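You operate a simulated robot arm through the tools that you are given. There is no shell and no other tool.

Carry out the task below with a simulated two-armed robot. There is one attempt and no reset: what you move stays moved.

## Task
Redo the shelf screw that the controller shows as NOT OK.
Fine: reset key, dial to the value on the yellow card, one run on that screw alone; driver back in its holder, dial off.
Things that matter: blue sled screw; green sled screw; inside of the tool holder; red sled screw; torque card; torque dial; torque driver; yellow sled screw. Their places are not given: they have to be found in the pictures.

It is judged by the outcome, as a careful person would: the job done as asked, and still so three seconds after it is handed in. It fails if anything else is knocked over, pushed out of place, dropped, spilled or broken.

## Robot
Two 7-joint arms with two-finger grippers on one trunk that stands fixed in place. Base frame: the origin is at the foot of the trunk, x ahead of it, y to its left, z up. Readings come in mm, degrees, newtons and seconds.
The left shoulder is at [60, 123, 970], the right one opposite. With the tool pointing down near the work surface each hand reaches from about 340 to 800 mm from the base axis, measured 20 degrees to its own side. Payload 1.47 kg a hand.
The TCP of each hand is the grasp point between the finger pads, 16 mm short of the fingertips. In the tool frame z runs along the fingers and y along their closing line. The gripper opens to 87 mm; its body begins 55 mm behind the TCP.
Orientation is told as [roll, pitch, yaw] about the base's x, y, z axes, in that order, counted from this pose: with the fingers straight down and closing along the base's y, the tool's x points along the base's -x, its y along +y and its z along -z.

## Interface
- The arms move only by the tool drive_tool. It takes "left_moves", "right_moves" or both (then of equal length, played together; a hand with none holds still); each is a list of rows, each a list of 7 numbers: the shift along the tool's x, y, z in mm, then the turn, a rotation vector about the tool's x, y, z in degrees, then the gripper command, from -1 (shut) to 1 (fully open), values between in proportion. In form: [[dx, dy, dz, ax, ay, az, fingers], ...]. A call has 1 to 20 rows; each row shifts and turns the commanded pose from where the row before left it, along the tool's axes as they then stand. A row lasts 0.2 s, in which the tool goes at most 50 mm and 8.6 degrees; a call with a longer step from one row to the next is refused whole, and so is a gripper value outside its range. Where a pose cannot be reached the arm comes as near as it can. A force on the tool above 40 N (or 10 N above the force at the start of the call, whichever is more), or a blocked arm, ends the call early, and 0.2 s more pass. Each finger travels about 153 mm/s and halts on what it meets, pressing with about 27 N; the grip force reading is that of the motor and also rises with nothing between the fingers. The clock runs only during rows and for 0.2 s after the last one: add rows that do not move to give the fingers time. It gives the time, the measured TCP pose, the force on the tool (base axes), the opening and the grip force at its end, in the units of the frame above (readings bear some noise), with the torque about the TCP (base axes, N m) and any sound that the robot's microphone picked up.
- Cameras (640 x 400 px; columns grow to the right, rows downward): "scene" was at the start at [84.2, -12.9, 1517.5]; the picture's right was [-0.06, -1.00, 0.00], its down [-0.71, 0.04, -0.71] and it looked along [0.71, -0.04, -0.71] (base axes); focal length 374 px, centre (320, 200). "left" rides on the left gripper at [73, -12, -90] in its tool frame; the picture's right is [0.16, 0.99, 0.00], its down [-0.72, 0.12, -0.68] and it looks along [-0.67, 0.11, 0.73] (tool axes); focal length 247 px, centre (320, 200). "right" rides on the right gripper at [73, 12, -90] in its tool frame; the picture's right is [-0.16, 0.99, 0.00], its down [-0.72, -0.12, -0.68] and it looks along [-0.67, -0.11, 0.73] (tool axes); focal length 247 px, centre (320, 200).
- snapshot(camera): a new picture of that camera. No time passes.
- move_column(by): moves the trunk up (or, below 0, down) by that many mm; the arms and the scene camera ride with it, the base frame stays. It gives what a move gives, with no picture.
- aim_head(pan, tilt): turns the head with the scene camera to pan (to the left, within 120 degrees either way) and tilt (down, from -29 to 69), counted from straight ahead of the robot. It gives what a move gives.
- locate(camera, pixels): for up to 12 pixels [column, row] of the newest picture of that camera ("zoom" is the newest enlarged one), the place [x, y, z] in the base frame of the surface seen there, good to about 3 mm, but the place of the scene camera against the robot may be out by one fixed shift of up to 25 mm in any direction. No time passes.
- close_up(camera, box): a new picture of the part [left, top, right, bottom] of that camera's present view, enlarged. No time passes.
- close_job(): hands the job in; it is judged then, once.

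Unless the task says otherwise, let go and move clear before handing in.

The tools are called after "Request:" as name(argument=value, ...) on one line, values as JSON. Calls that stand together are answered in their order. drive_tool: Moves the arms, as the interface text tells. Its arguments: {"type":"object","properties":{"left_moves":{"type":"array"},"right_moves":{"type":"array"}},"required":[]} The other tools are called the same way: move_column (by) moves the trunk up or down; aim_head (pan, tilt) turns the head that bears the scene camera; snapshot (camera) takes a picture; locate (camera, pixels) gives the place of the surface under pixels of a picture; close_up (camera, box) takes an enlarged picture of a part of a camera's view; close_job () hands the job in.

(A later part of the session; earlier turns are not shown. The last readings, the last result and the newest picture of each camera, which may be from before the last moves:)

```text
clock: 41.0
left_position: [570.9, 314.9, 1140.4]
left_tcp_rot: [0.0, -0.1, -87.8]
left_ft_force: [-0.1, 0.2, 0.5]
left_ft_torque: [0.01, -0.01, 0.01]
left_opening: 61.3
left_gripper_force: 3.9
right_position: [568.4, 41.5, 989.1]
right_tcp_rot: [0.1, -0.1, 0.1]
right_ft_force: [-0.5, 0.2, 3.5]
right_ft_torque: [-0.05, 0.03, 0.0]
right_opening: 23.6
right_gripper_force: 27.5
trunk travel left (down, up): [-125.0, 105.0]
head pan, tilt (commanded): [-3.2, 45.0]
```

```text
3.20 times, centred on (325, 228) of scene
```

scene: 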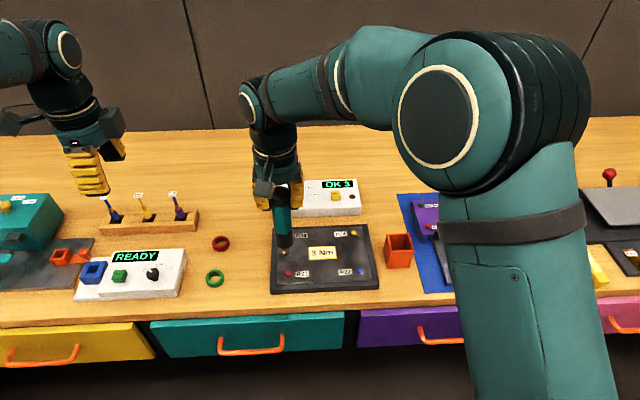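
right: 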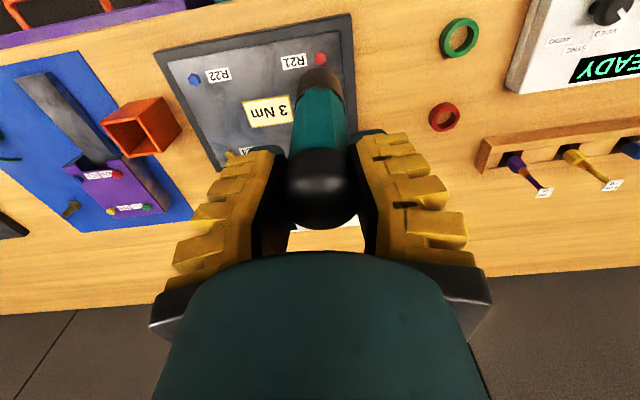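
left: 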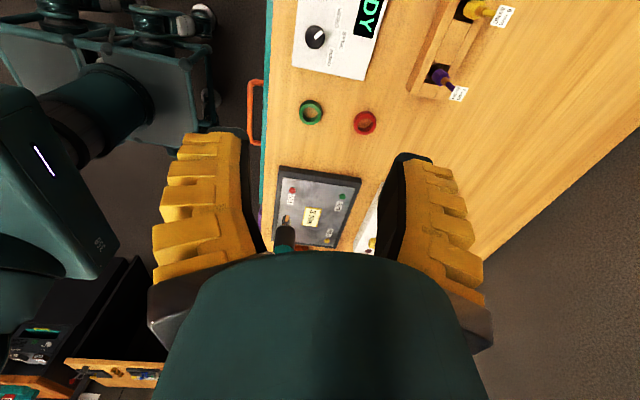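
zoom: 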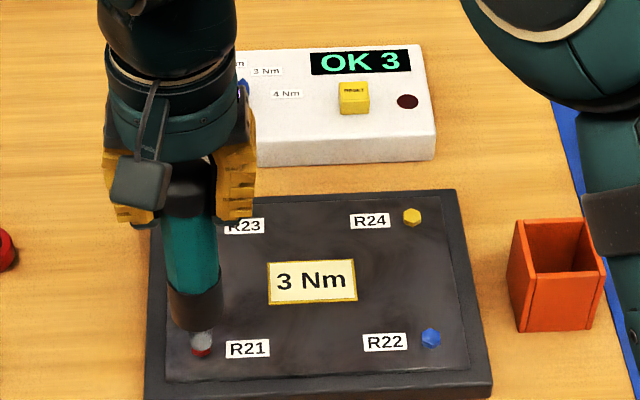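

Contact: the vertical force rose from −3.2 to +3.5 N (about 7 N on the screw), and the display is still OK 3. I'll press a little harder and hold.

Request:
drive_tool(right_moves=[[0, 0, 1, 0, 0, 0, -1], [0, 0, 1, 0, 0, 0, -1], [0, 0, 0, 0, 0, 0, -1], [0, 0, 0, 0, 0, 0, -1]])

Request:
close_up(camera="scene", box=[265, 165, 385, 290])

```text
clock: 42.0
left_position: [570.2, 315.3, 1138.9]
left_tcp_rot: [0.0, -0.1, -87.7]
left_ft_force: [-0.3, -0.2, -0.2]
left_ft_torque: [-0.01, -0.01, -0.01]
left_opening: 61.4
left_gripper_force: 3.6
right_position: [568.8, 39.8, 988.1]
right_tcp_rot: [0.0, -0.1, 0.0]
right_ft_force: [1.8, 0.2, -1.3]
right_ft_torque: [0.03, -0.26, -0.02]
right_opening: 24.0
right_gripper_force: 27.8
trunk travel left (down, up): [-125.0, 105.0]
head pan, tilt (commanded): [-3.2, 45.0]
```

```text
3.20 times, centred on (325, 228) of scene
```

zoom: 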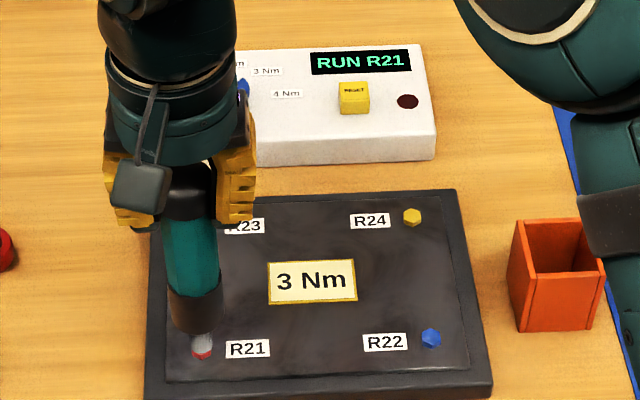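

The display reads "RUN R21", so the run has started. I'll hold steady with a very slight extra press until it finishes.

Request:
drive_tool(right_moves=[[0, 0, 0.5, 0, 0, 0, -1], [0, 0, 0, 0, 0, 0, -1], [0, 0, 0, 0, 0, 0, -1], [0, 0, 0, 0, 0, 0, -1]])

Request:
close_up(camera="scene", box=[265, 165, 385, 290])

```text
clock: 43.0
left_position: [571.0, 314.0, 1139.1]
left_tcp_rot: [0.1, -0.1, -87.7]
left_ft_force: [0.4, -0.4, -1.1]
left_ft_torque: [0.01, -0.01, 0.02]
left_opening: 61.5
left_gripper_force: 3.2
right_position: [567.3, 41.1, 988.0]
right_tcp_rot: [0.0, 0.0, 0.1]
right_ft_force: [-0.6, -0.2, -3.3]
right_ft_torque: [-0.02, 0.01, 0.0]
right_opening: 23.8
right_gripper_force: 26.7
trunk travel left (down, up): [-125.0, 105.0]
head pan, tilt (commanded): [-3.2, 45.0]
```

```text
3.20 times, centred on (325, 228) of scene
```

zoom: 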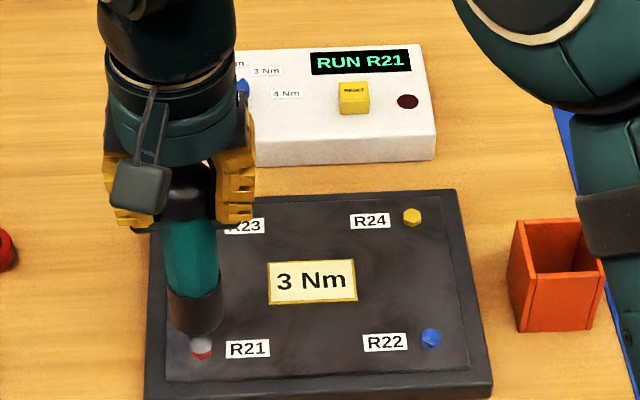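

The force is back to −3.3 N (only the driver's weight), so either the screw is sinking or the bit has slipped off the head. I'll check closely.

Request:
close_up(camera="left", box=[265, 170, 315, 230])

Request:
close_up(camera="scene", box=[265, 235, 305, 290])

```text
6.67 times, centred on (290, 200) of left
```

zoom: 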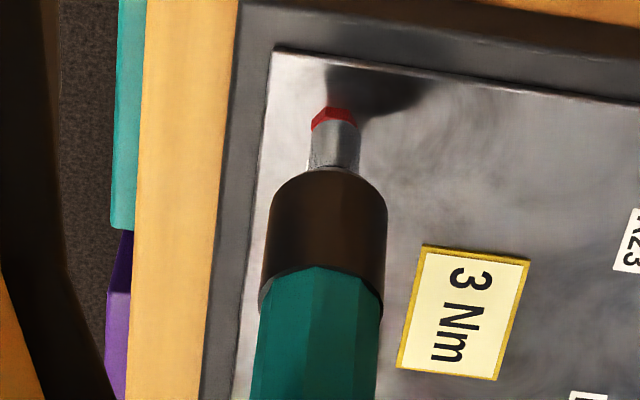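

```text
7.27 times, centred on (285, 262) of scene
```

zoom: 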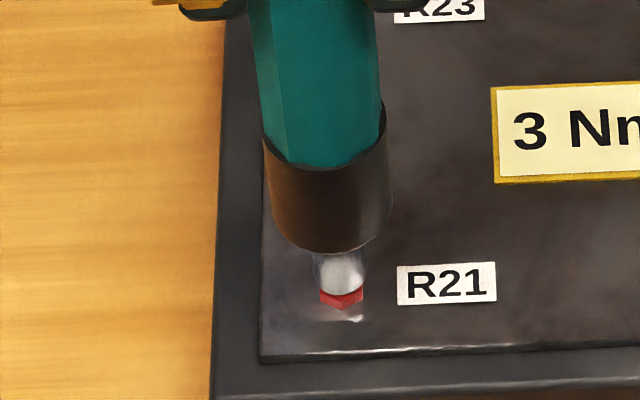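

The screw head has sunk a little as it's driven, and the bit is still centred on it with "RUN" still showing. I'll follow it down to keep pressure on.

Request:
drive_tool(right_moves=[[0, 0, 1.2, 0, 0, 0, -1], [0, 0, 1.2, 0, 0, 0, -1], [0, 0, 0.8, 0, 0, 0, -1]])

Request:
close_up(camera="scene", box=[265, 165, 385, 290])

Request:
close_up(camera="left", box=[265, 170, 315, 230])

```text
clock: 43.8
left_position: [569.7, 315.8, 1139.0]
left_tcp_rot: [0.0, -0.1, -87.8]
left_ft_force: [0.6, -0.2, -0.1]
left_ft_torque: [0.03, -0.04, -0.01]
left_opening: 61.5
left_gripper_force: 3.4
right_position: [567.9, 40.6, 986.1]
right_tcp_rot: [0.2, -0.1, -0.1]
right_ft_force: [-0.4, -1.0, 14.8]
right_ft_torque: [-0.05, 0.07, 0.02]
right_opening: 24.3
right_gripper_force: 27.1
trunk travel left (down, up): [-125.0, 105.0]
head pan, tilt (commanded): [-3.2, 45.0]
```

```text
3.20 times, centred on (325, 228) of scene
```

zoom: 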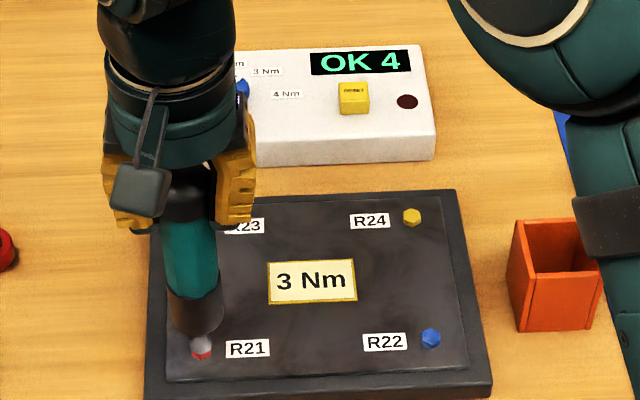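

```text
6.67 times, centred on (290, 200) of left
```

zoom: 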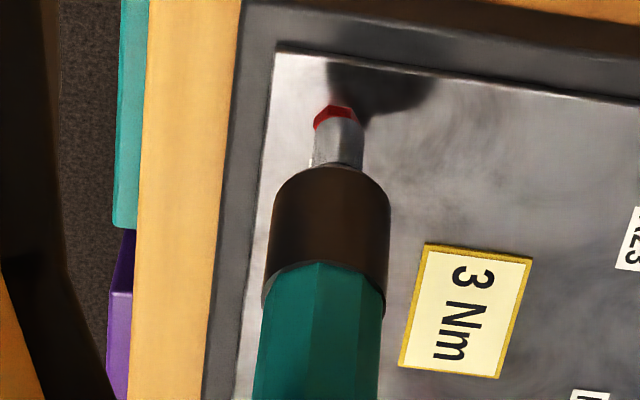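

The display reads "OK 4", so the run on R21 is complete. I'll lift straight off to the carrying height.

Request:
drive_tool(right_moves=[[0, 0, -10, 0, 0, 0, -1], [0, 0, -20, 0, 0, 0, -1], [0, 0, -25, 0, 0, 0, -1], [0, 0, -25, 0, 0, 0, -1], [0, 0, 0, 0, 0, 0, -1], [0, 0, 0, 0, 0, 0, -1]])

Request:
snapshot(camera="scene")

Request:
close_up(camera="scene", box=[255, 165, 385, 290])

Request:
close_up(camera="left", box=[255, 165, 335, 255])

Request:
snapshot(camera="right")

```text
clock: 45.2
left_position: [570.3, 315.7, 1140.2]
left_tcp_rot: [0.0, -0.1, -87.7]
left_ft_force: [-0.9, -0.5, -0.9]
left_ft_torque: [0.01, -0.03, -0.03]
left_opening: 61.2
left_gripper_force: 3.7
right_position: [566.8, 40.9, 1064.6]
right_tcp_rot: [0.0, -0.1, 0.2]
right_ft_force: [1.1, -0.4, -3.6]
right_ft_torque: [0.01, 0.01, -0.01]
right_opening: 24.0
right_gripper_force: 26.9
trunk travel left (down, up): [-125.0, 105.0]
head pan, tilt (commanded): [-3.2, 45.0]
```

```text
taken
```

scene: 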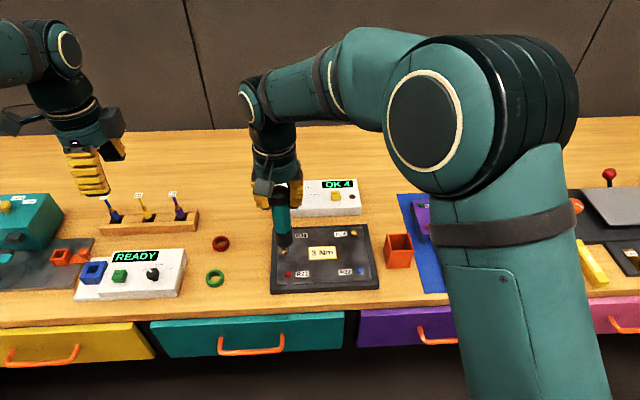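

```text
3.20 times, centred on (320, 228) of scene
```

zoom: 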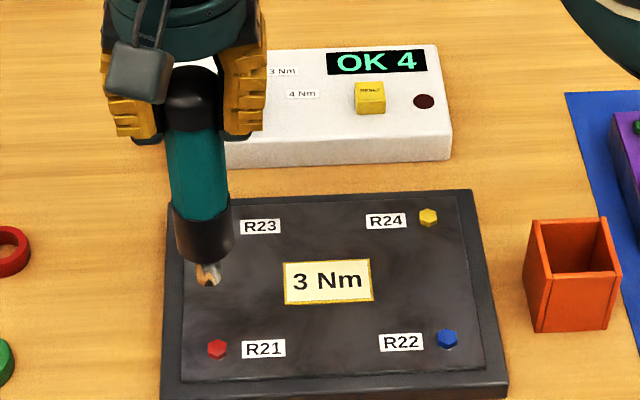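

```text
4.44 times, centred on (295, 210) of left
```

zoom: 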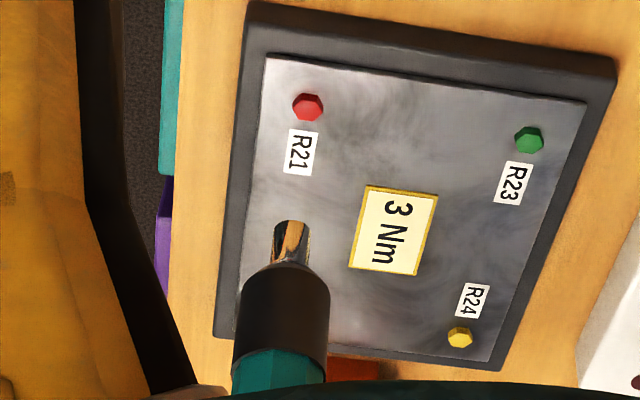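

```text
taken
```

right: 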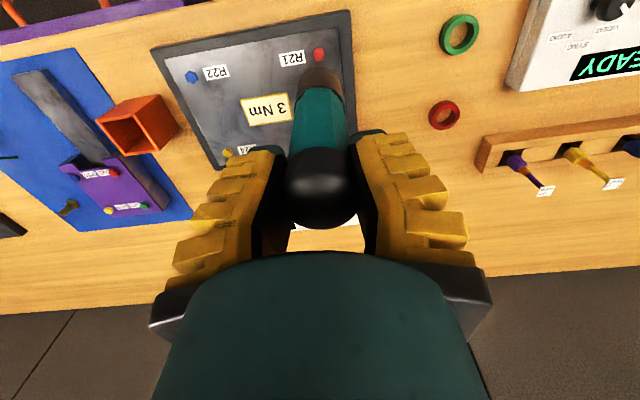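

"OK 4" is shown with the lamp off, and the plate and other screws are untouched. Next I'll measure the holder opening from the right camera so the driver goes back centred.

Request:
close_up(camera="right", box=[90, 85, 190, 165])

Request:
close_up(camera="scene", box=[375, 225, 425, 275])

```text
5.00 times, centred on (140, 125) of right
```

zoom: 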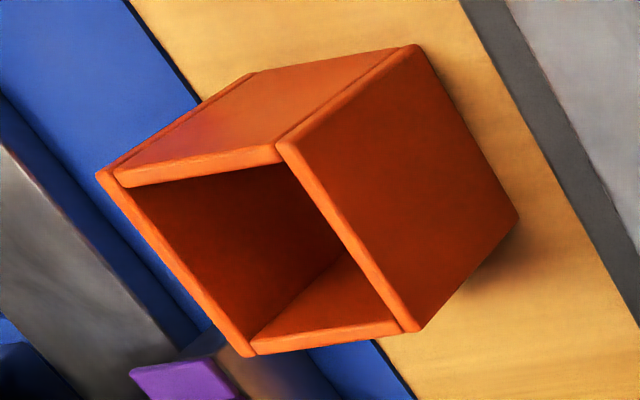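

```text
8.00 times, centred on (400, 250) of scene
```

zoom: 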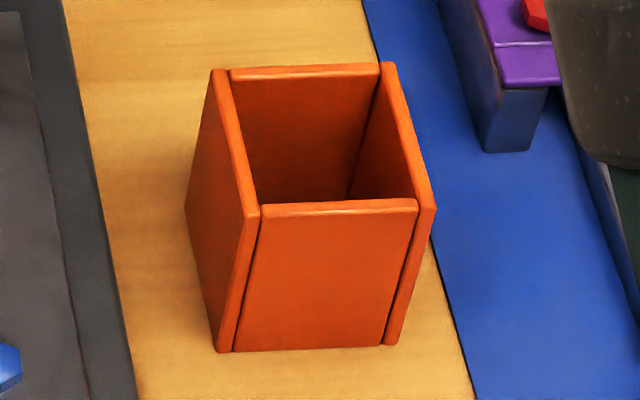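

Request:
locate(camera="right", pixels=[[96, 120], [131, 114], [158, 150], [126, 155], [113, 118], [146, 134], [142, 152], [110, 137]])

Request:
locate(camera="zoom", pixels=[[305, 71], [222, 76], [387, 68], [252, 209], [425, 204], [335, 208], [232, 140], [408, 140]])

```text
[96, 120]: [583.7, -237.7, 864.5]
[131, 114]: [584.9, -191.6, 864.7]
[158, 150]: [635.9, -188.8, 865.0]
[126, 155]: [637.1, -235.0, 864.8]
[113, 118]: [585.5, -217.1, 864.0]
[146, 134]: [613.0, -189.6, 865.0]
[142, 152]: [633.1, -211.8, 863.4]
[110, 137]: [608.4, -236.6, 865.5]
```

```text
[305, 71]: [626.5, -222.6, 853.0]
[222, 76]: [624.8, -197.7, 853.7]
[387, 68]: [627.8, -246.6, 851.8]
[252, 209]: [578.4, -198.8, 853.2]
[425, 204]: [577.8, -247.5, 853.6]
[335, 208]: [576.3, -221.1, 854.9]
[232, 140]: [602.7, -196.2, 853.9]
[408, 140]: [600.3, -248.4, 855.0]
```

The holder centre is at about (610.3,-213.7) with its rim at 864.5, and the bit hangs roughly 3 mm toward −x of the TCP. I'll carry the driver back to TCP (611.5,-214) at this height.

Request:
drive_tool(right_moves=[[-3, -18, 0, 0, 0, 0, -1], [-6, -34, 0, 0, 0, 0, -1], [-6, -34, 0, 0, 0, 0, -1], [-6, -34, 0, 0, 0, 0, -1], [-6, -34, 0, 0, 0, 0, -1], [-6, -34, 0, 0, 0, 0, -1], [-6, -34, 0, 0, 0, 0, -1], [-3, -20, 0, 0, 0, 0, -1], [-2, -12.1, 0, 0, 0, 0, -1], [0, 0, 0, 0, 0, 0, -1], [0, 0, 0, 0, 0, 0, -1]])

Request:
snapshot(camera="scene")

Request:
snapshot(camera="right")

Request:
close_up(camera="scene", box=[370, 195, 440, 275])

Request:
close_up(camera="right", box=[270, 10, 370, 110])

```text
clock: 47.6
left_position: [571.2, 314.0, 1138.6]
left_tcp_rot: [0.0, -0.1, -87.8]
left_ft_force: [-0.7, 1.3, -0.5]
left_ft_torque: [0.01, 0.01, -0.01]
left_opening: 61.7
left_gripper_force: 3.6
right_position: [610.6, -213.2, 1063.4]
right_tcp_rot: [-0.1, 0.0, 0.0]
right_ft_force: [-0.2, 0.4, -2.5]
right_ft_torque: [-0.01, -0.02, 0.01]
right_opening: 23.4
right_gripper_force: 26.6
trunk travel left (down, up): [-125.0, 105.0]
head pan, tilt (commanded): [-3.2, 45.0]
```

```text
taken
```

scene: 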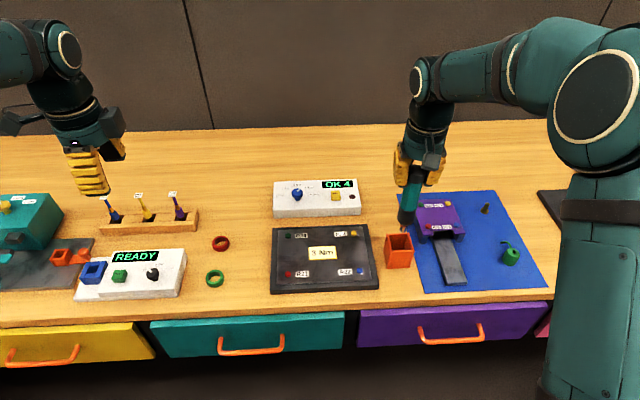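

```text
taken
```

right: 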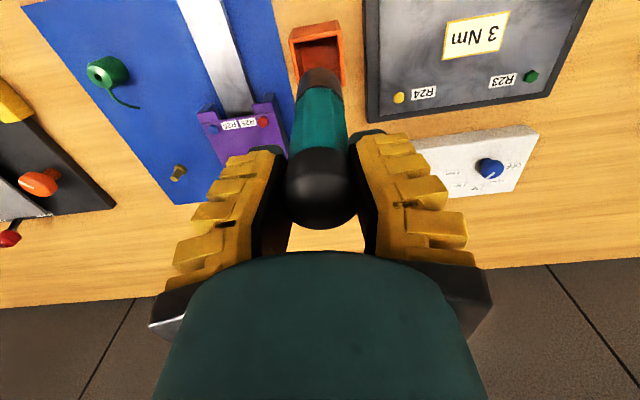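

```text
5.00 times, centred on (405, 235) of scene
```

zoom: 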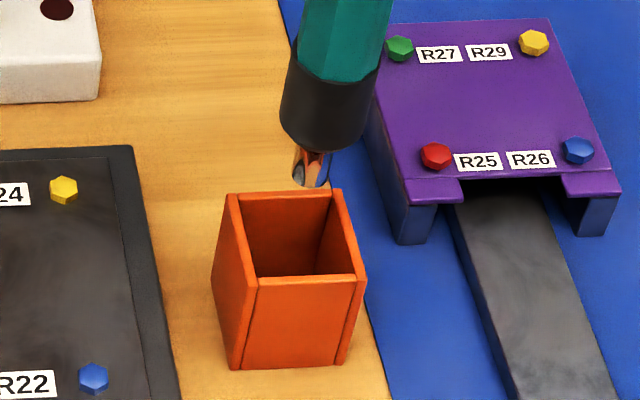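

```text
4.00 times, centred on (320, 60) of right
```

zoom: 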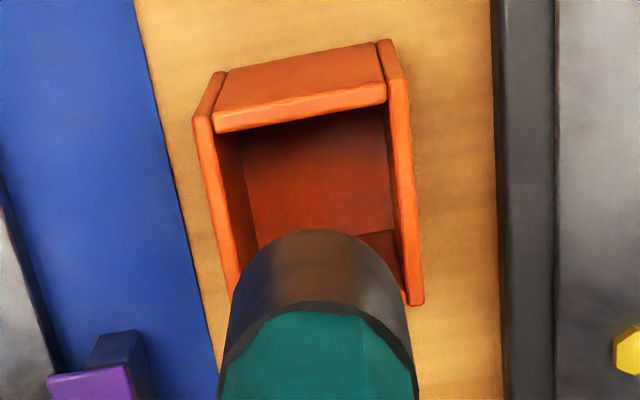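

By the calibrated scene view the bit is within about 3 mm of the holder centre, slightly toward −x. I'll nudge +1.5 mm in x and lower the bit just into the mouth, then check.

Request:
drive_tool(right_moves=[[-1.5, 0, 10, 0, 0, 0, -1], [0, 0, 15, 0, 0, 0, -1], [0, 0, 12, 0, 0, 0, -1], [0, 0, 10, 0, 0, 0, -1], [0, 0, 0, 0, 0, 0, -1]])

Request:
close_up(camera="scene", box=[370, 195, 440, 275])

Request:
close_up(camera="right", box=[270, 10, 370, 110])

```text
clock: 48.8
left_position: [570.4, 314.5, 1138.6]
left_tcp_rot: [0.1, -0.1, -87.8]
left_ft_force: [0.2, -0.2, -0.5]
left_ft_torque: [0.04, 0.01, 0.02]
left_opening: 61.2
left_gripper_force: 3.0
right_position: [613.0, -214.1, 1016.6]
right_tcp_rot: [0.1, 0.0, 0.0]
right_ft_force: [0.0, -0.2, -2.5]
right_ft_torque: [0.0, -0.02, 0.05]
right_opening: 23.4
right_gripper_force: 27.0
trunk travel left (down, up): [-125.0, 105.0]
head pan, tilt (commanded): [-3.2, 45.0]
```

```text
5.00 times, centred on (405, 235) of scene
```

zoom: 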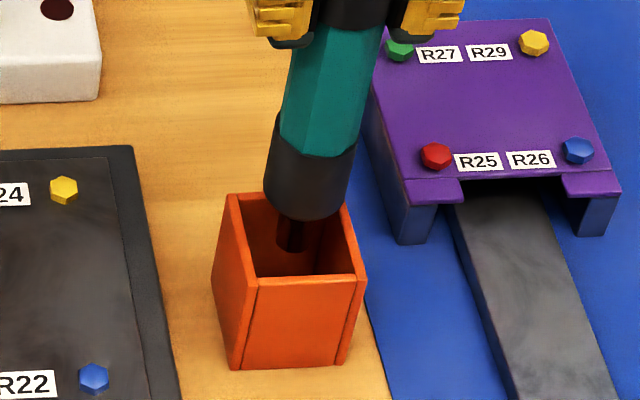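

```text
4.00 times, centred on (320, 60) of right
```

zoom: 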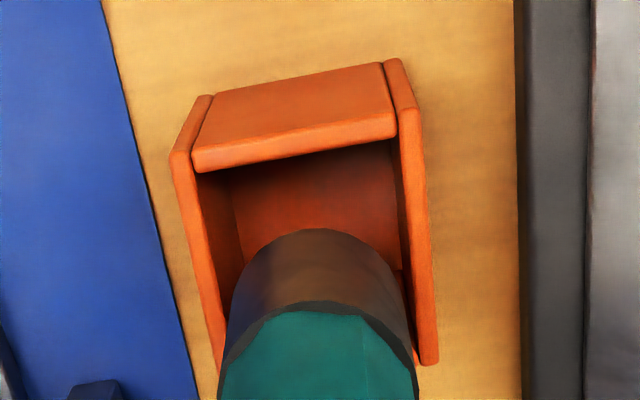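

The bit is inside the mouth, and projecting the collar down lands within about 1 mm of the rim centre. I'll continue in small steps to bring the collar into the rim, watching side force.

Request:
drive_tool(right_moves=[[0, 0, 8, 0, 0, 0, -1], [0, 0, 7, 0, 0, 0, -1], [0, 0, 5, 0, 0, 0, -1], [0, 0, 5, 0, 0, 0, -1], [0, 0, 4, 0, 0, 0, -1], [0, 0, 0, 0, 0, 0, -1]])

Request:
close_up(camera="scene", box=[370, 195, 440, 275])

Request:
close_up(camera="right", box=[270, 30, 370, 130])

```text
clock: 50.2
left_position: [570.0, 315.7, 1139.3]
left_tcp_rot: [0.0, -0.1, -87.8]
left_ft_force: [0.3, -0.1, -0.1]
left_ft_torque: [0.02, 0.01, 0.0]
left_opening: 61.2
left_gripper_force: 3.4
right_position: [613.6, -212.6, 987.1]
right_tcp_rot: [0.0, 0.0, 0.0]
right_ft_force: [-1.1, 0.2, -2.9]
right_ft_torque: [-0.01, 0.0, -0.03]
right_opening: 23.4
right_gripper_force: 26.9
trunk travel left (down, up): [-125.0, 105.0]
head pan, tilt (commanded): [-3.2, 45.0]
```

```text
5.00 times, centred on (405, 235) of scene
```

zoom: 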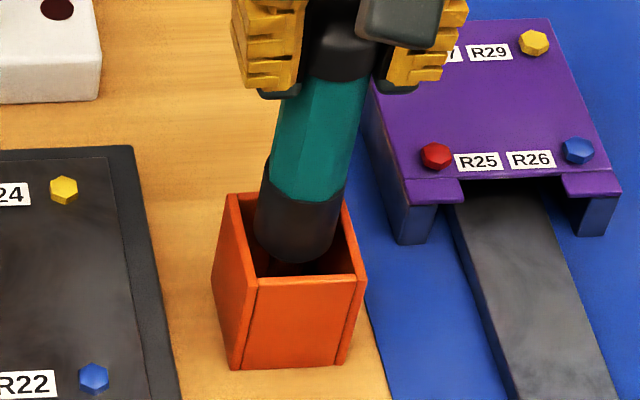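

```text
4.00 times, centred on (320, 80) of right
```

zoom: 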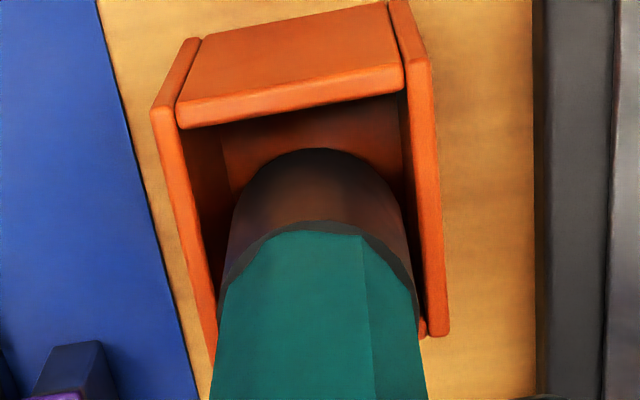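

The collar is entering the holder cleanly, with gaps on both sides and no side force. I'll go down another 16 mm.

Request:
drive_tool(right_moves=[[0, -0.5, 4, 0, 0, 0, -1], [0, 0, 4, 0, 0, 0, -1], [0, 0, 4, 0, 0, 0, -1], [0, 0, 4, 0, 0, 0, -1], [0, 0, 0, 0, 0, 0, -1]])

Request:
close_up(camera="scene", box=[370, 195, 440, 275])

Request:
close_up(camera="right", box=[270, 40, 370, 140])

```text
clock: 51.4
left_position: [571.0, 314.2, 1139.2]
left_tcp_rot: [0.0, -0.1, -87.8]
left_ft_force: [-0.3, -0.7, 0.5]
left_ft_torque: [-0.02, 0.01, 0.02]
left_opening: 61.5
left_gripper_force: 3.5
right_position: [613.6, -213.6, 971.3]
right_tcp_rot: [-0.1, -0.1, 0.1]
right_ft_force: [-0.1, 0.2, -2.9]
right_ft_torque: [-0.04, -0.01, 0.0]
right_opening: 23.6
right_gripper_force: 26.6
trunk travel left (down, up): [-125.0, 105.0]
head pan, tilt (commanded): [-3.2, 45.0]
```

```text
5.00 times, centred on (405, 235) of scene
```

zoom: 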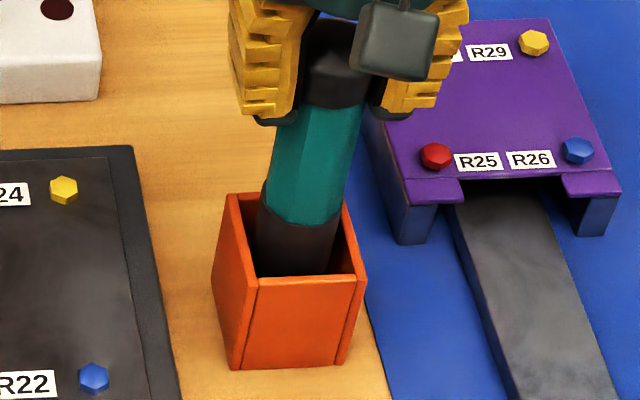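

```text
4.00 times, centred on (320, 90) of right
```

zoom: 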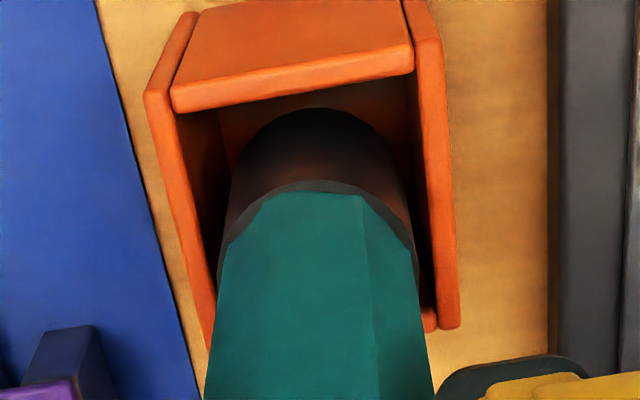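

No contact yet (Fz still −2.9 N). I'll go down in 2 mm and then 1 mm steps until the driver touches the holder floor.

Request:
drive_tool(right_moves=[[0, 0, 2, 0, 0, 0, -1], [0, 0, 2, 0, 0, 0, -1], [0, 0, 2, 0, 0, 0, -1], [0, 0, 0, 0, 0, 0, -1]])

```text
clock: 52.4
left_position: [570.9, 316.1, 1138.1]
left_tcp_rot: [0.0, -0.2, -87.9]
left_ft_force: [0.1, -0.1, 0.2]
left_ft_torque: [-0.03, 0.0, 0.02]
left_opening: 61.1
left_gripper_force: 3.4
right_position: [614.1, -213.8, 965.8]
right_tcp_rot: [0.0, 0.0, 0.0]
right_ft_force: [0.9, -0.9, -2.4]
right_ft_torque: [-0.02, 0.03, 0.01]
right_opening: 23.4
right_gripper_force: 26.6
trunk travel left (down, up): [-125.0, 105.0]
head pan, tilt (commanded): [-3.2, 45.0]
```

Still free at z 965.8, so I'll keep lowering in 1 mm steps.

Request:
drive_tool(right_moves=[[0, 0, 1, 0, 0, 0, -1], [0, 0, 1, 0, 0, 0, -1], [0, 0, 1, 0, 0, 0, -1], [0, 0, 0, 0, 0, 0, -1]])

```text
clock: 53.4
left_position: [569.4, 314.7, 1139.4]
left_tcp_rot: [0.0, 0.0, -87.8]
left_ft_force: [0.5, 0.0, 0.2]
left_ft_torque: [0.01, 0.0, -0.03]
left_opening: 61.2
left_gripper_force: 3.5
right_position: [612.4, -215.4, 962.8]
right_tcp_rot: [0.0, 0.0, 0.0]
right_ft_force: [-0.3, 0.8, -2.3]
right_ft_torque: [-0.04, -0.01, 0.02]
right_opening: 23.5
right_gripper_force: 26.5
trunk travel left (down, up): [-125.0, 105.0]
head pan, tilt (commanded): [-3.2, 45.0]
```

Request:
drive_tool(right_moves=[[0, 0, 1, 0, 0, 0, -1], [0, 0, 1, 0, 0, 0, -1], [0, 0, 1, 0, 0, 0, -1], [0, 0, 0, 0, 0, 0, -1]])

Request:
close_up(camera="scene", box=[370, 195, 440, 275])

```text
clock: 54.4
left_position: [569.5, 315.5, 1141.4]
left_tcp_rot: [0.1, -0.1, -87.8]
left_ft_force: [0.2, 0.5, -0.5]
left_ft_torque: [-0.02, 0.0, 0.0]
left_opening: 61.4
left_gripper_force: 3.1
right_position: [613.6, -214.2, 960.8]
right_tcp_rot: [0.0, -0.2, 0.0]
right_ft_force: [-1.3, -0.5, 18.5]
right_ft_torque: [-0.01, 0.09, 0.03]
right_opening: 25.6
right_gripper_force: 27.0
trunk travel left (down, up): [-125.0, 105.0]
head pan, tilt (commanded): [-3.2, 45.0]
```

```text
5.00 times, centred on (405, 235) of scene
```

zoom: 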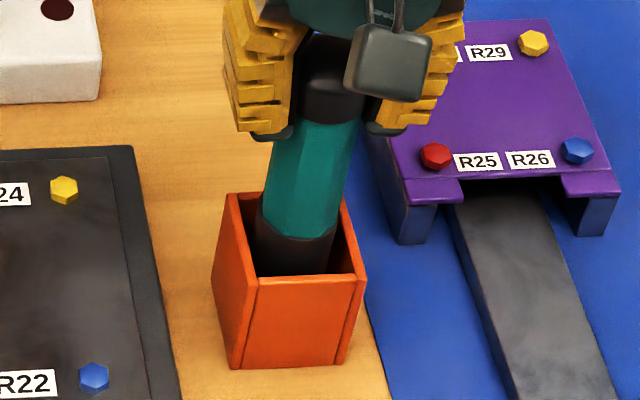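

The driver has touched the floor at z≈961, the same height as at pick-up. I'll ease the load by 1 mm and open the fingers.

Request:
drive_tool(right_moves=[[0, 0, -1, 0, 0, 0, -1], [0, 0, 0, 0, 0, 0, -0.2], [0, 0, 0, 0, 0, 0, 0.3], [0, 0, 0, 0, 0, 0, 1], [0, 0, 0, 0, 0, 0, 1]])

Request:
snapshot(camera="right")

Request:
close_up(camera="scene", box=[350, 165, 450, 280])

```text
clock: 55.6
left_position: [572.0, 316.1, 1139.7]
left_tcp_rot: [0.1, -0.1, -87.7]
left_ft_force: [-0.2, 0.1, -0.2]
left_ft_torque: [0.02, -0.02, -0.01]
left_opening: 61.5
left_gripper_force: 3.5
right_position: [612.5, -214.9, 960.3]
right_tcp_rot: [0.0, 0.0, 0.0]
right_ft_force: [0.2, 0.2, -0.1]
right_ft_torque: [0.0, 0.01, -0.04]
right_opening: 86.8
right_gripper_force: 0.1
trunk travel left (down, up): [-125.0, 105.0]
head pan, tilt (commanded): [-3.2, 45.0]
```

```text
taken
```

right: 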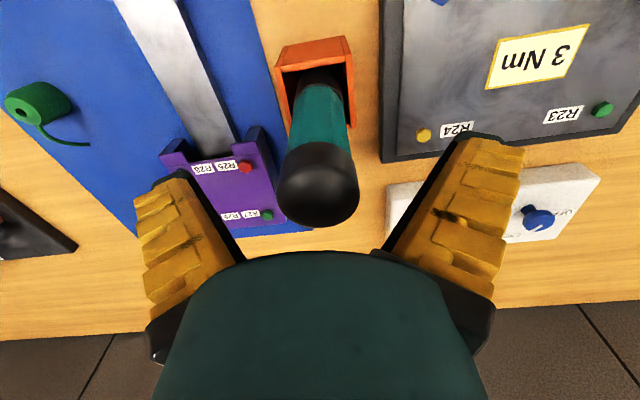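

```text
3.48 times, centred on (400, 222) of scene
```

zoom: 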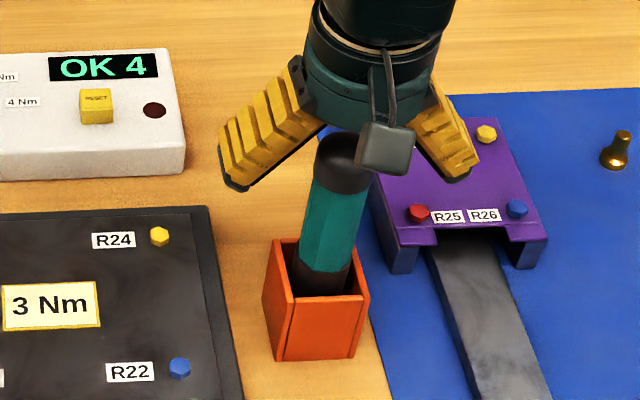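

The driver is free and standing in the holder. I'll raise the right hand straight up and move it back toward its starting place, and check the driver.

Request:
drive_tool(right_moves=[[0, 0, -15, 0, 0, 0, 1], [0, 0, -30, 0, 0, 0, 1], [0, 0, -40, 0, 0, 0, 1], [0, 0, -45, 0, 0, 0, 1], [0, 0, -40, 0, 0, 0, 1], [35, -15, 0, 0, 0, 0, 1], [35, -15, 0, 0, 0, 0, 1], [35, -15, 0, 0, 0, 0, 1], [0, 0, 0, 0, 0, 0, 1]])

Request:
snapshot(camera="scene")

Request:
snapshot(camera="right")

Request:
close_up(camera="scene", box=[350, 165, 450, 280])

```text
clock: 57.6
left_position: [570.9, 315.5, 1138.7]
left_tcp_rot: [-0.1, -0.1, -87.8]
left_ft_force: [-0.8, -0.6, 0.4]
left_ft_torque: [-0.02, 0.03, 0.01]
left_opening: 61.4
left_gripper_force: 3.3
right_position: [509.5, -259.2, 1130.4]
right_tcp_rot: [-0.1, 0.1, 0.0]
right_ft_force: [0.3, 0.2, 1.0]
right_ft_torque: [-0.02, 0.04, 0.01]
right_opening: 87.2
right_gripper_force: 0.1
trunk travel left (down, up): [-125.0, 105.0]
head pan, tilt (commanded): [-3.2, 45.0]
```

```text
taken
```

scene: 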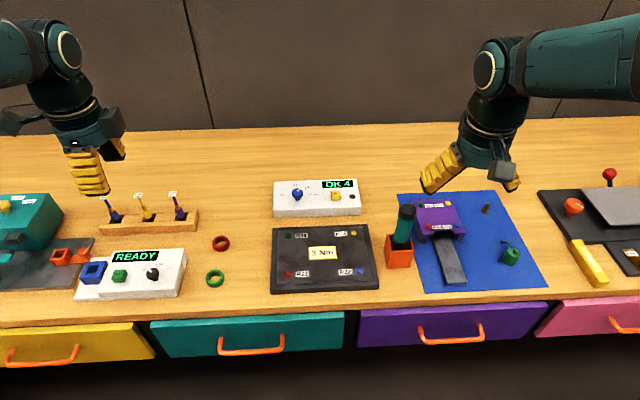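

```text
taken
```

right: 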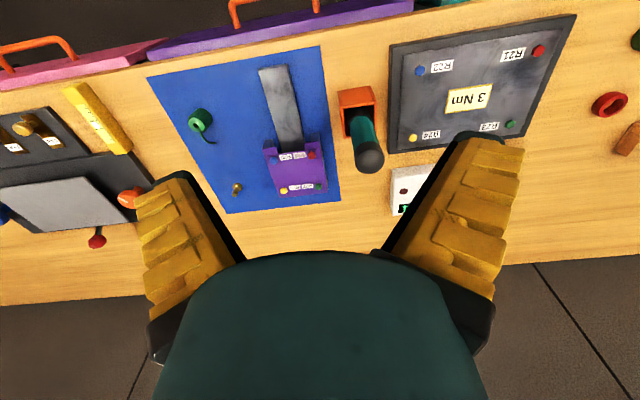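

```text
3.48 times, centred on (400, 222) of scene
```

zoom: 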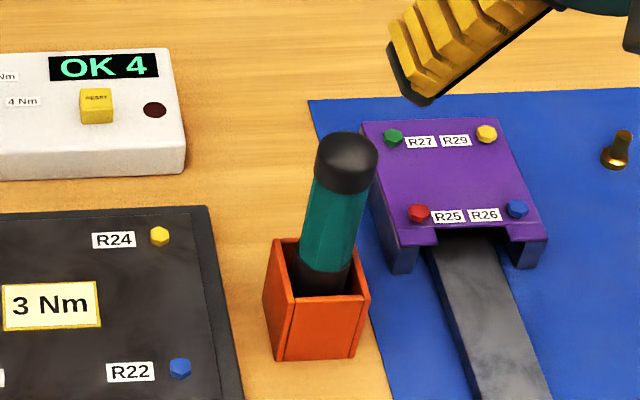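

The driver stands upright in its holder just as at the start, and the controller shows OK 4. Next the left hand goes back to the controller to turn the dial off: first unwind its yaw, travel in, and tilt.

Request:
drive_tool(left_moves=[[0, 0, 0, 0, 0, -8, 0.3], [0, 0, 0, 0, 0, -8, 0.3], [0, 0, 0, 0, 0, -8, 0.3], [0, 0, 0, 0, 0, -8, 0.3], [0, 0, 0, 0, 0, -8, 0.3], [0, 0, 0, 0, 0, -8, 0.3], [0, 0, 0, 0, 0, -8, 0.3], [0, 0, 0, 0, 0, -8, 0.3], [0, 0, 0, 0, 0, -8, 0.3], [0, 0, 0, 0, 0, -8, 0.3], [0, 0, 0, 0, 0, -7.8, 0.3], [-20, -33.3, 16.7, 0, 0, 0, 0.3], [-20, -33.3, 16.7, 0, 0, 0, 0.3], [-20, -33.3, 16.7, 0, 0, 0, 0.3], [-20, -33.3, 16.7, 0, 0, 0, 0.3], [-20, -33.3, 16.7, 0, 0, 0, 0.3], [-20, -33.3, 16.7, 0, 0, 0, 0.3], [0, 0, 0, 0, -7, 0, 0.3], [0, 0, 0, 0, -7, 0, 0.3], [0, 0, 0, 0, -6, 0, 0.3]])

```text
clock: 61.8
left_position: [689.6, 115.6, 1040.8]
left_tcp_rot: [-0.2, -20.3, 0.0]
left_ft_force: [-0.4, -0.3, 1.0]
left_ft_torque: [-0.03, -0.02, 0.0]
left_opening: 61.7
left_gripper_force: 3.7
right_position: [508.7, -259.3, 1130.4]
right_tcp_rot: [0.0, 0.0, 0.0]
right_ft_force: [0.4, 0.2, 0.3]
right_ft_torque: [0.03, 0.0, -0.01]
right_opening: 87.0
right_gripper_force: 0.1
trunk travel left (down, up): [-125.0, 105.0]
head pan, tilt (commanded): [-3.2, 45.0]
```

Request:
drive_tool(left_moves=[[0, 0, 0, 0, 0, 7.4, 0.3], [0, 0, 0, 0, 0, 7.3, 0.3], [0, 0, 0, 0, 0, 7.3, 0.3], [-21.7, -18.2, 37.3, 0, 0, 0, 0.3], [-21.7, -18.2, 37.3, 0, 0, 0, 0.3], [-21.7, -18.2, 37.3, 0, 0, 0, 0.3], [-21.7, -18.2, 37.3, 0, 0, 0, 0.3], [0, 0, 0, 0, 0, 0, 0.3]])

Request:
snapshot(camera="left")

Request:
close_up(camera="left", box=[230, 60, 390, 160])

```text
clock: 63.6
left_position: [791.6, 14.0, 916.5]
left_tcp_rot: [7.7, -18.5, -23.3]
left_ft_force: [-0.2, 0.9, 0.4]
left_ft_torque: [0.03, -0.01, -0.02]
left_opening: 61.5
left_gripper_force: 3.6
right_position: [509.4, -260.0, 1131.3]
right_tcp_rot: [0.0, 0.0, 0.0]
right_ft_force: [0.1, -0.2, 0.1]
right_ft_torque: [0.0, -0.02, 0.0]
right_opening: 86.9
right_gripper_force: 0.0
trunk travel left (down, up): [-125.0, 105.0]
head pan, tilt (commanded): [-3.2, 45.0]
```

```text
taken
```

left: 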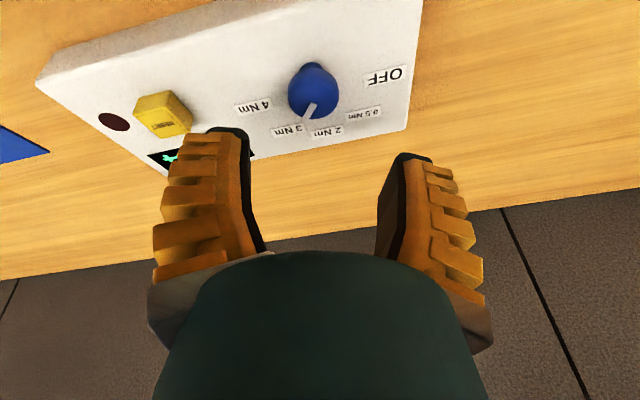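

```text
4.00 times, centred on (310, 110) of left
```

zoom: 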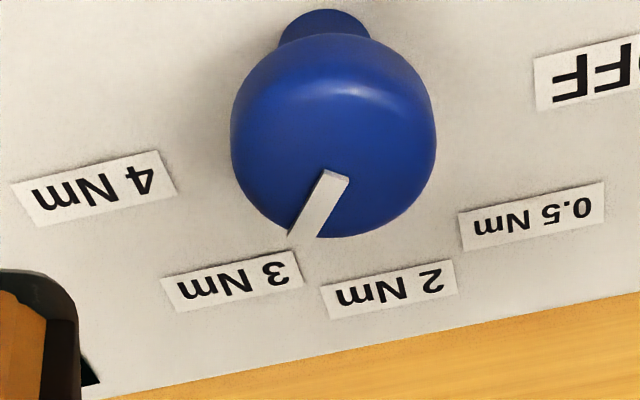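

The mark is still on 3 Nm. I'll descend around the knob, grip, and turn counter-clockwise 44° as the first of three turns toward OFF.

Request:
drive_tool(left_moves=[[6.3, -2.2, 17.6, 0, 0, 0, 0.3], [6.3, -2.2, 17.6, 0, 0, 0, 0.3], [6.2, -2.1, 17.7, 0, 0, 0, 0.3], [0, 0, 0, 0, 0, 0, 0.3], [0, 0, 0, 0, 0, 0, -1], [0, 0, 0, 0, 0, 0, -1], [0, 0, 0, 0, 0, -7.4, -1], [0, 0, 0, 0, 0, -7.4, -1], [0, 0, 0, 0, 0, -7.3, -1], [0, 0, 0, 0, 0, -7.3, -1], [0, 0, 0, 0, 0, -7.3, -1], [0, 0, 0, 0, 0, -7.3, -1], [0, 0, 0, 0, 0, 0, -1]])

Request:
close_up(camera="left", box=[220, 110, 420, 235])

```text
clock: 66.4
left_position: [790.9, 15.1, 859.7]
left_tcp_rot: [-7.8, -18.4, 23.4]
left_ft_force: [-16.0, -10.2, -11.0]
left_ft_torque: [0.08, 0.53, 0.04]
left_opening: 20.3
left_gripper_force: 30.5
right_position: [509.0, -260.6, 1131.5]
right_tcp_rot: [0.1, 0.0, -0.1]
right_ft_force: [0.4, 0.0, 0.2]
right_ft_torque: [-0.01, 0.0, -0.01]
right_opening: 86.9
right_gripper_force: 0.1
trunk travel left (down, up): [-125.0, 105.0]
head pan, tilt (commanded): [-3.2, 45.0]
```

```text
3.20 times, centred on (320, 172) of left
```

zoom: 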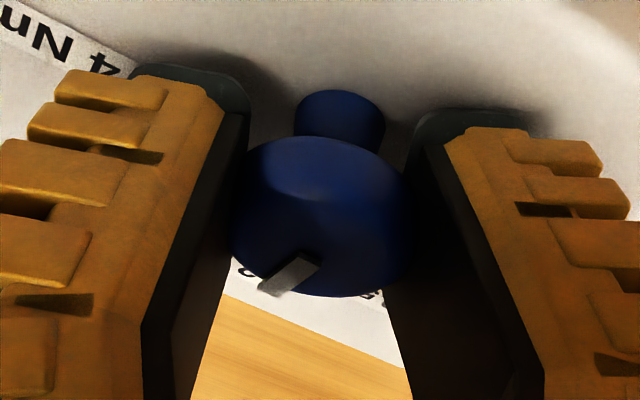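

The knob followed, though the load is higher (about 22 N). I'll open, swing back 44° with a small −x correction, and check the mark.

Request:
drive_tool(left_moves=[[0, 0, 0, 0, 0, 0, 0.3], [0, 0, 0, 0, 0, 0, 0.3], [0, 0, 0, 0, 0, 7.4, 0.3], [0, 0, 0, 0, 0, 7.4, 0.3], [0, 0, 0, 0, 0, 7.3, 0.3], [0, 0, 0, 0, 0, 7.3, 0.3], [0, 0, 0, 0, 0, 7.3, 0.3], [0, 0, 0, 0, 0, 7.3, 0.3], [1.3, -0.5, -0.5, 0, 0, 0, 0.3], [0, 0, 0, 0, 0, 0, 0.3]])

Request:
snapshot(camera="left")

Request:
close_up(camera="left", box=[220, 110, 420, 235])

Request:
close_up(camera="scene", box=[265, 165, 385, 240])

```text
clock: 68.6
left_position: [790.1, 15.9, 861.2]
left_tcp_rot: [7.7, -18.5, -23.3]
left_ft_force: [-0.1, 0.3, 1.1]
left_ft_torque: [-0.03, -0.02, -0.01]
left_opening: 61.5
left_gripper_force: 3.5
right_position: [509.7, -258.5, 1130.4]
right_tcp_rot: [0.0, 0.0, 0.0]
right_ft_force: [-0.3, 0.0, -0.1]
right_ft_torque: [0.0, 0.01, 0.0]
right_opening: 87.2
right_gripper_force: 0.1
trunk travel left (down, up): [-125.0, 105.0]
head pan, tilt (commanded): [-3.2, 45.0]
```

```text
taken
```

left: 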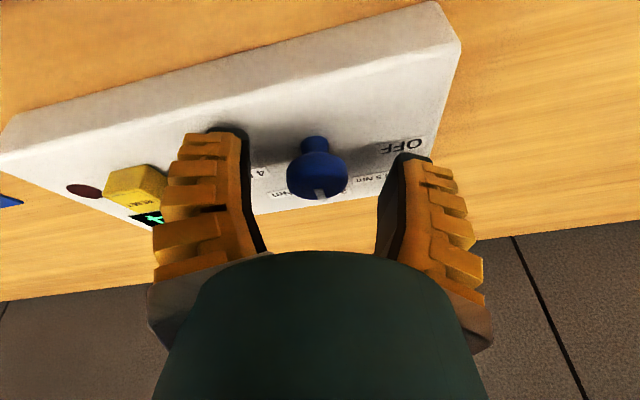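

```text
3.20 times, centred on (320, 172) of left
```

zoom: 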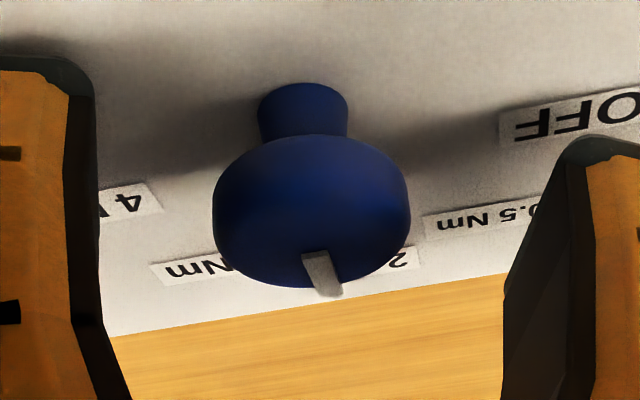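

```text
5.33 times, centred on (325, 202) of scene
```

zoom: 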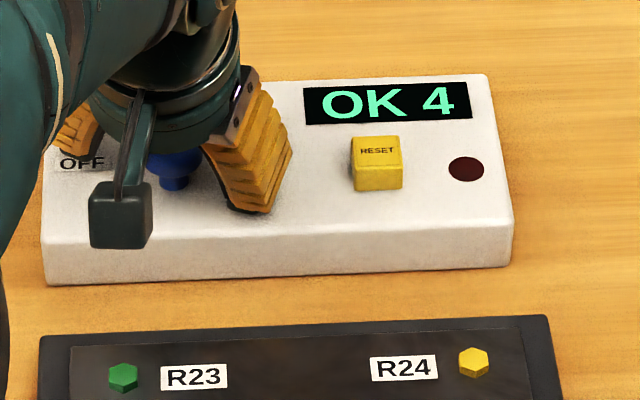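

The mark is now about on 2 Nm (~0°), and the controller hasn't moved. I'll do the second 44° turn, with a small centring shift.

Request:
drive_tool(left_moves=[[0, -1, 0, 0, 0, 0, 0.3], [0, 0, 0, 0, 0, 0, -1], [0, 0, 0, 0, 0, 0, -1], [0, 0, 0, 0, 0, -7.4, -1], [0, 0, 0, 0, 0, -7.4, -1], [0, 0, 0, 0, 0, -7.3, -1], [0, 0, 0, 0, 0, -7.3, -1], [0, 0, 0, 0, 0, -7.3, -1], [0, 0, 0, 0, 0, -7.3, -1], [0, 0, 0, 0, 0, 0, -1]])

Request:
drive_tool(left_moves=[[0, 0, 0, 0, 0, 0, 0.3], [0, 0, 0, 0, 0, 0, 0.3], [0, 0, 0, 0, 0, 7.4, 0.3], [0, 0, 0, 0, 0, 7.4, 0.3], [0, 0, 0, 0, 0, 7.3, 0.3], [0, 0, 0, 0, 0, 7.3, 0.3], [0, 0, 0, 0, 0, 7.3, 0.3], [0, 0, 0, 0, 0, 7.3, 0.3], [0, 0, 0, 0, 0, 0, 0.3]])

Request:
close_up(camera="left", box=[220, 110, 420, 235])

```text
clock: 70.8
left_position: [789.3, 15.7, 863.0]
left_tcp_rot: [-7.9, -18.6, 23.4]
left_ft_force: [-4.5, -0.5, 5.4]
left_ft_torque: [0.03, 0.35, 0.04]
left_opening: 17.9
left_gripper_force: 30.1
right_position: [508.2, -258.7, 1131.5]
right_tcp_rot: [0.1, 0.0, 0.0]
right_ft_force: [0.5, 0.3, 0.1]
right_ft_torque: [-0.05, -0.01, 0.02]
right_opening: 87.1
right_gripper_force: 0.0
trunk travel left (down, up): [-125.0, 105.0]
head pan, tilt (commanded): [-3.2, 45.0]
```

```text
clock: 72.8
left_position: [788.5, 15.5, 861.2]
left_tcp_rot: [7.8, -18.5, -23.3]
left_ft_force: [1.3, 0.2, 0.6]
left_ft_torque: [0.01, -0.01, 0.0]
left_opening: 61.5
left_gripper_force: 4.0
right_position: [509.2, -258.4, 1130.4]
right_tcp_rot: [0.1, 0.1, -0.1]
right_ft_force: [-0.5, 0.2, -0.2]
right_ft_torque: [0.0, 0.01, 0.0]
right_opening: 87.1
right_gripper_force: 0.1
trunk travel left (down, up): [-125.0, 105.0]
head pan, tilt (commanded): [-3.2, 45.0]
```

```text
3.20 times, centred on (320, 172) of left
```

zoom: 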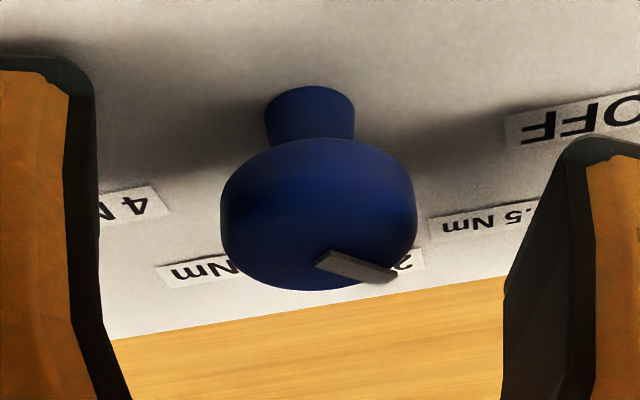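

The mark now back-projects to about 42°, on 0.5 Nm. One more 44° turn should bring it to about 82°, which is OFF.

Request:
drive_tool(left_moves=[[0, 0, 0, 0, 0, 0, -1], [0, 0, 0, 0, 0, 0, -1], [0, 0, 0, 0, 0, -7.4, -1], [0, 0, 0, 0, 0, -7.4, -1], [0, 0, 0, 0, 0, -7.3, -1], [0, 0, 0, 0, 0, -7.3, -1], [0, 0, 0, 0, 0, -7.3, -1], [0, 0, 0, 0, 0, -7.3, -1], [0, 0, 0, 0, 0, 0, -1]])

Request:
drive_tool(left_moves=[[0, 0, 0, 0, 0, 0, 0.3], [0, 0, 0, 0, 0, 0, 0.3]])

Request:
close_up(camera="left", box=[220, 110, 420, 235])

```text
clock: 74.8
left_position: [788.7, 15.5, 861.6]
left_tcp_rot: [-7.9, -18.5, 23.4]
left_ft_force: [-3.6, 0.9, 7.0]
left_ft_torque: [0.16, 0.25, 0.05]
left_opening: 17.9
left_gripper_force: 29.9
right_position: [508.6, -259.3, 1130.5]
right_tcp_rot: [0.0, 0.0, 0.0]
right_ft_force: [-0.3, -0.3, -0.5]
right_ft_torque: [-0.01, 0.01, 0.02]
right_opening: 87.0
right_gripper_force: 0.1
trunk travel left (down, up): [-125.0, 105.0]
head pan, tilt (commanded): [-3.2, 45.0]
```

```text
clock: 75.4
left_position: [790.3, 15.9, 860.2]
left_tcp_rot: [-7.7, -18.5, 23.3]
left_ft_force: [0.8, 0.1, -0.3]
left_ft_torque: [0.01, -0.02, -0.03]
left_opening: 61.3
left_gripper_force: 3.3
right_position: [509.3, -259.4, 1131.1]
right_tcp_rot: [0.0, 0.0, -0.1]
right_ft_force: [-0.7, -0.5, -0.2]
right_ft_torque: [0.0, 0.02, 0.01]
right_opening: 86.7
right_gripper_force: 0.0
trunk travel left (down, up): [-125.0, 105.0]
head pan, tilt (commanded): [-3.2, 45.0]
```

```text
3.20 times, centred on (320, 172) of left
```

zoom: 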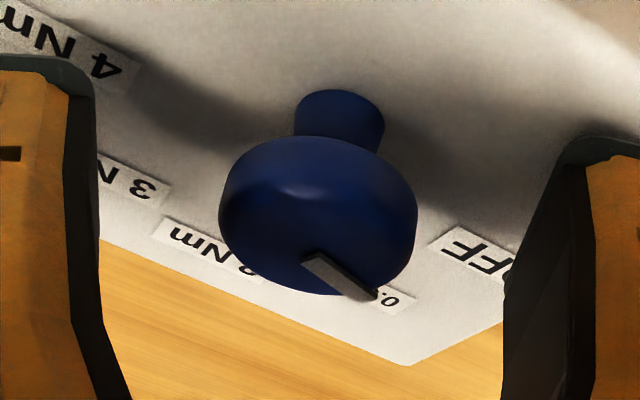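

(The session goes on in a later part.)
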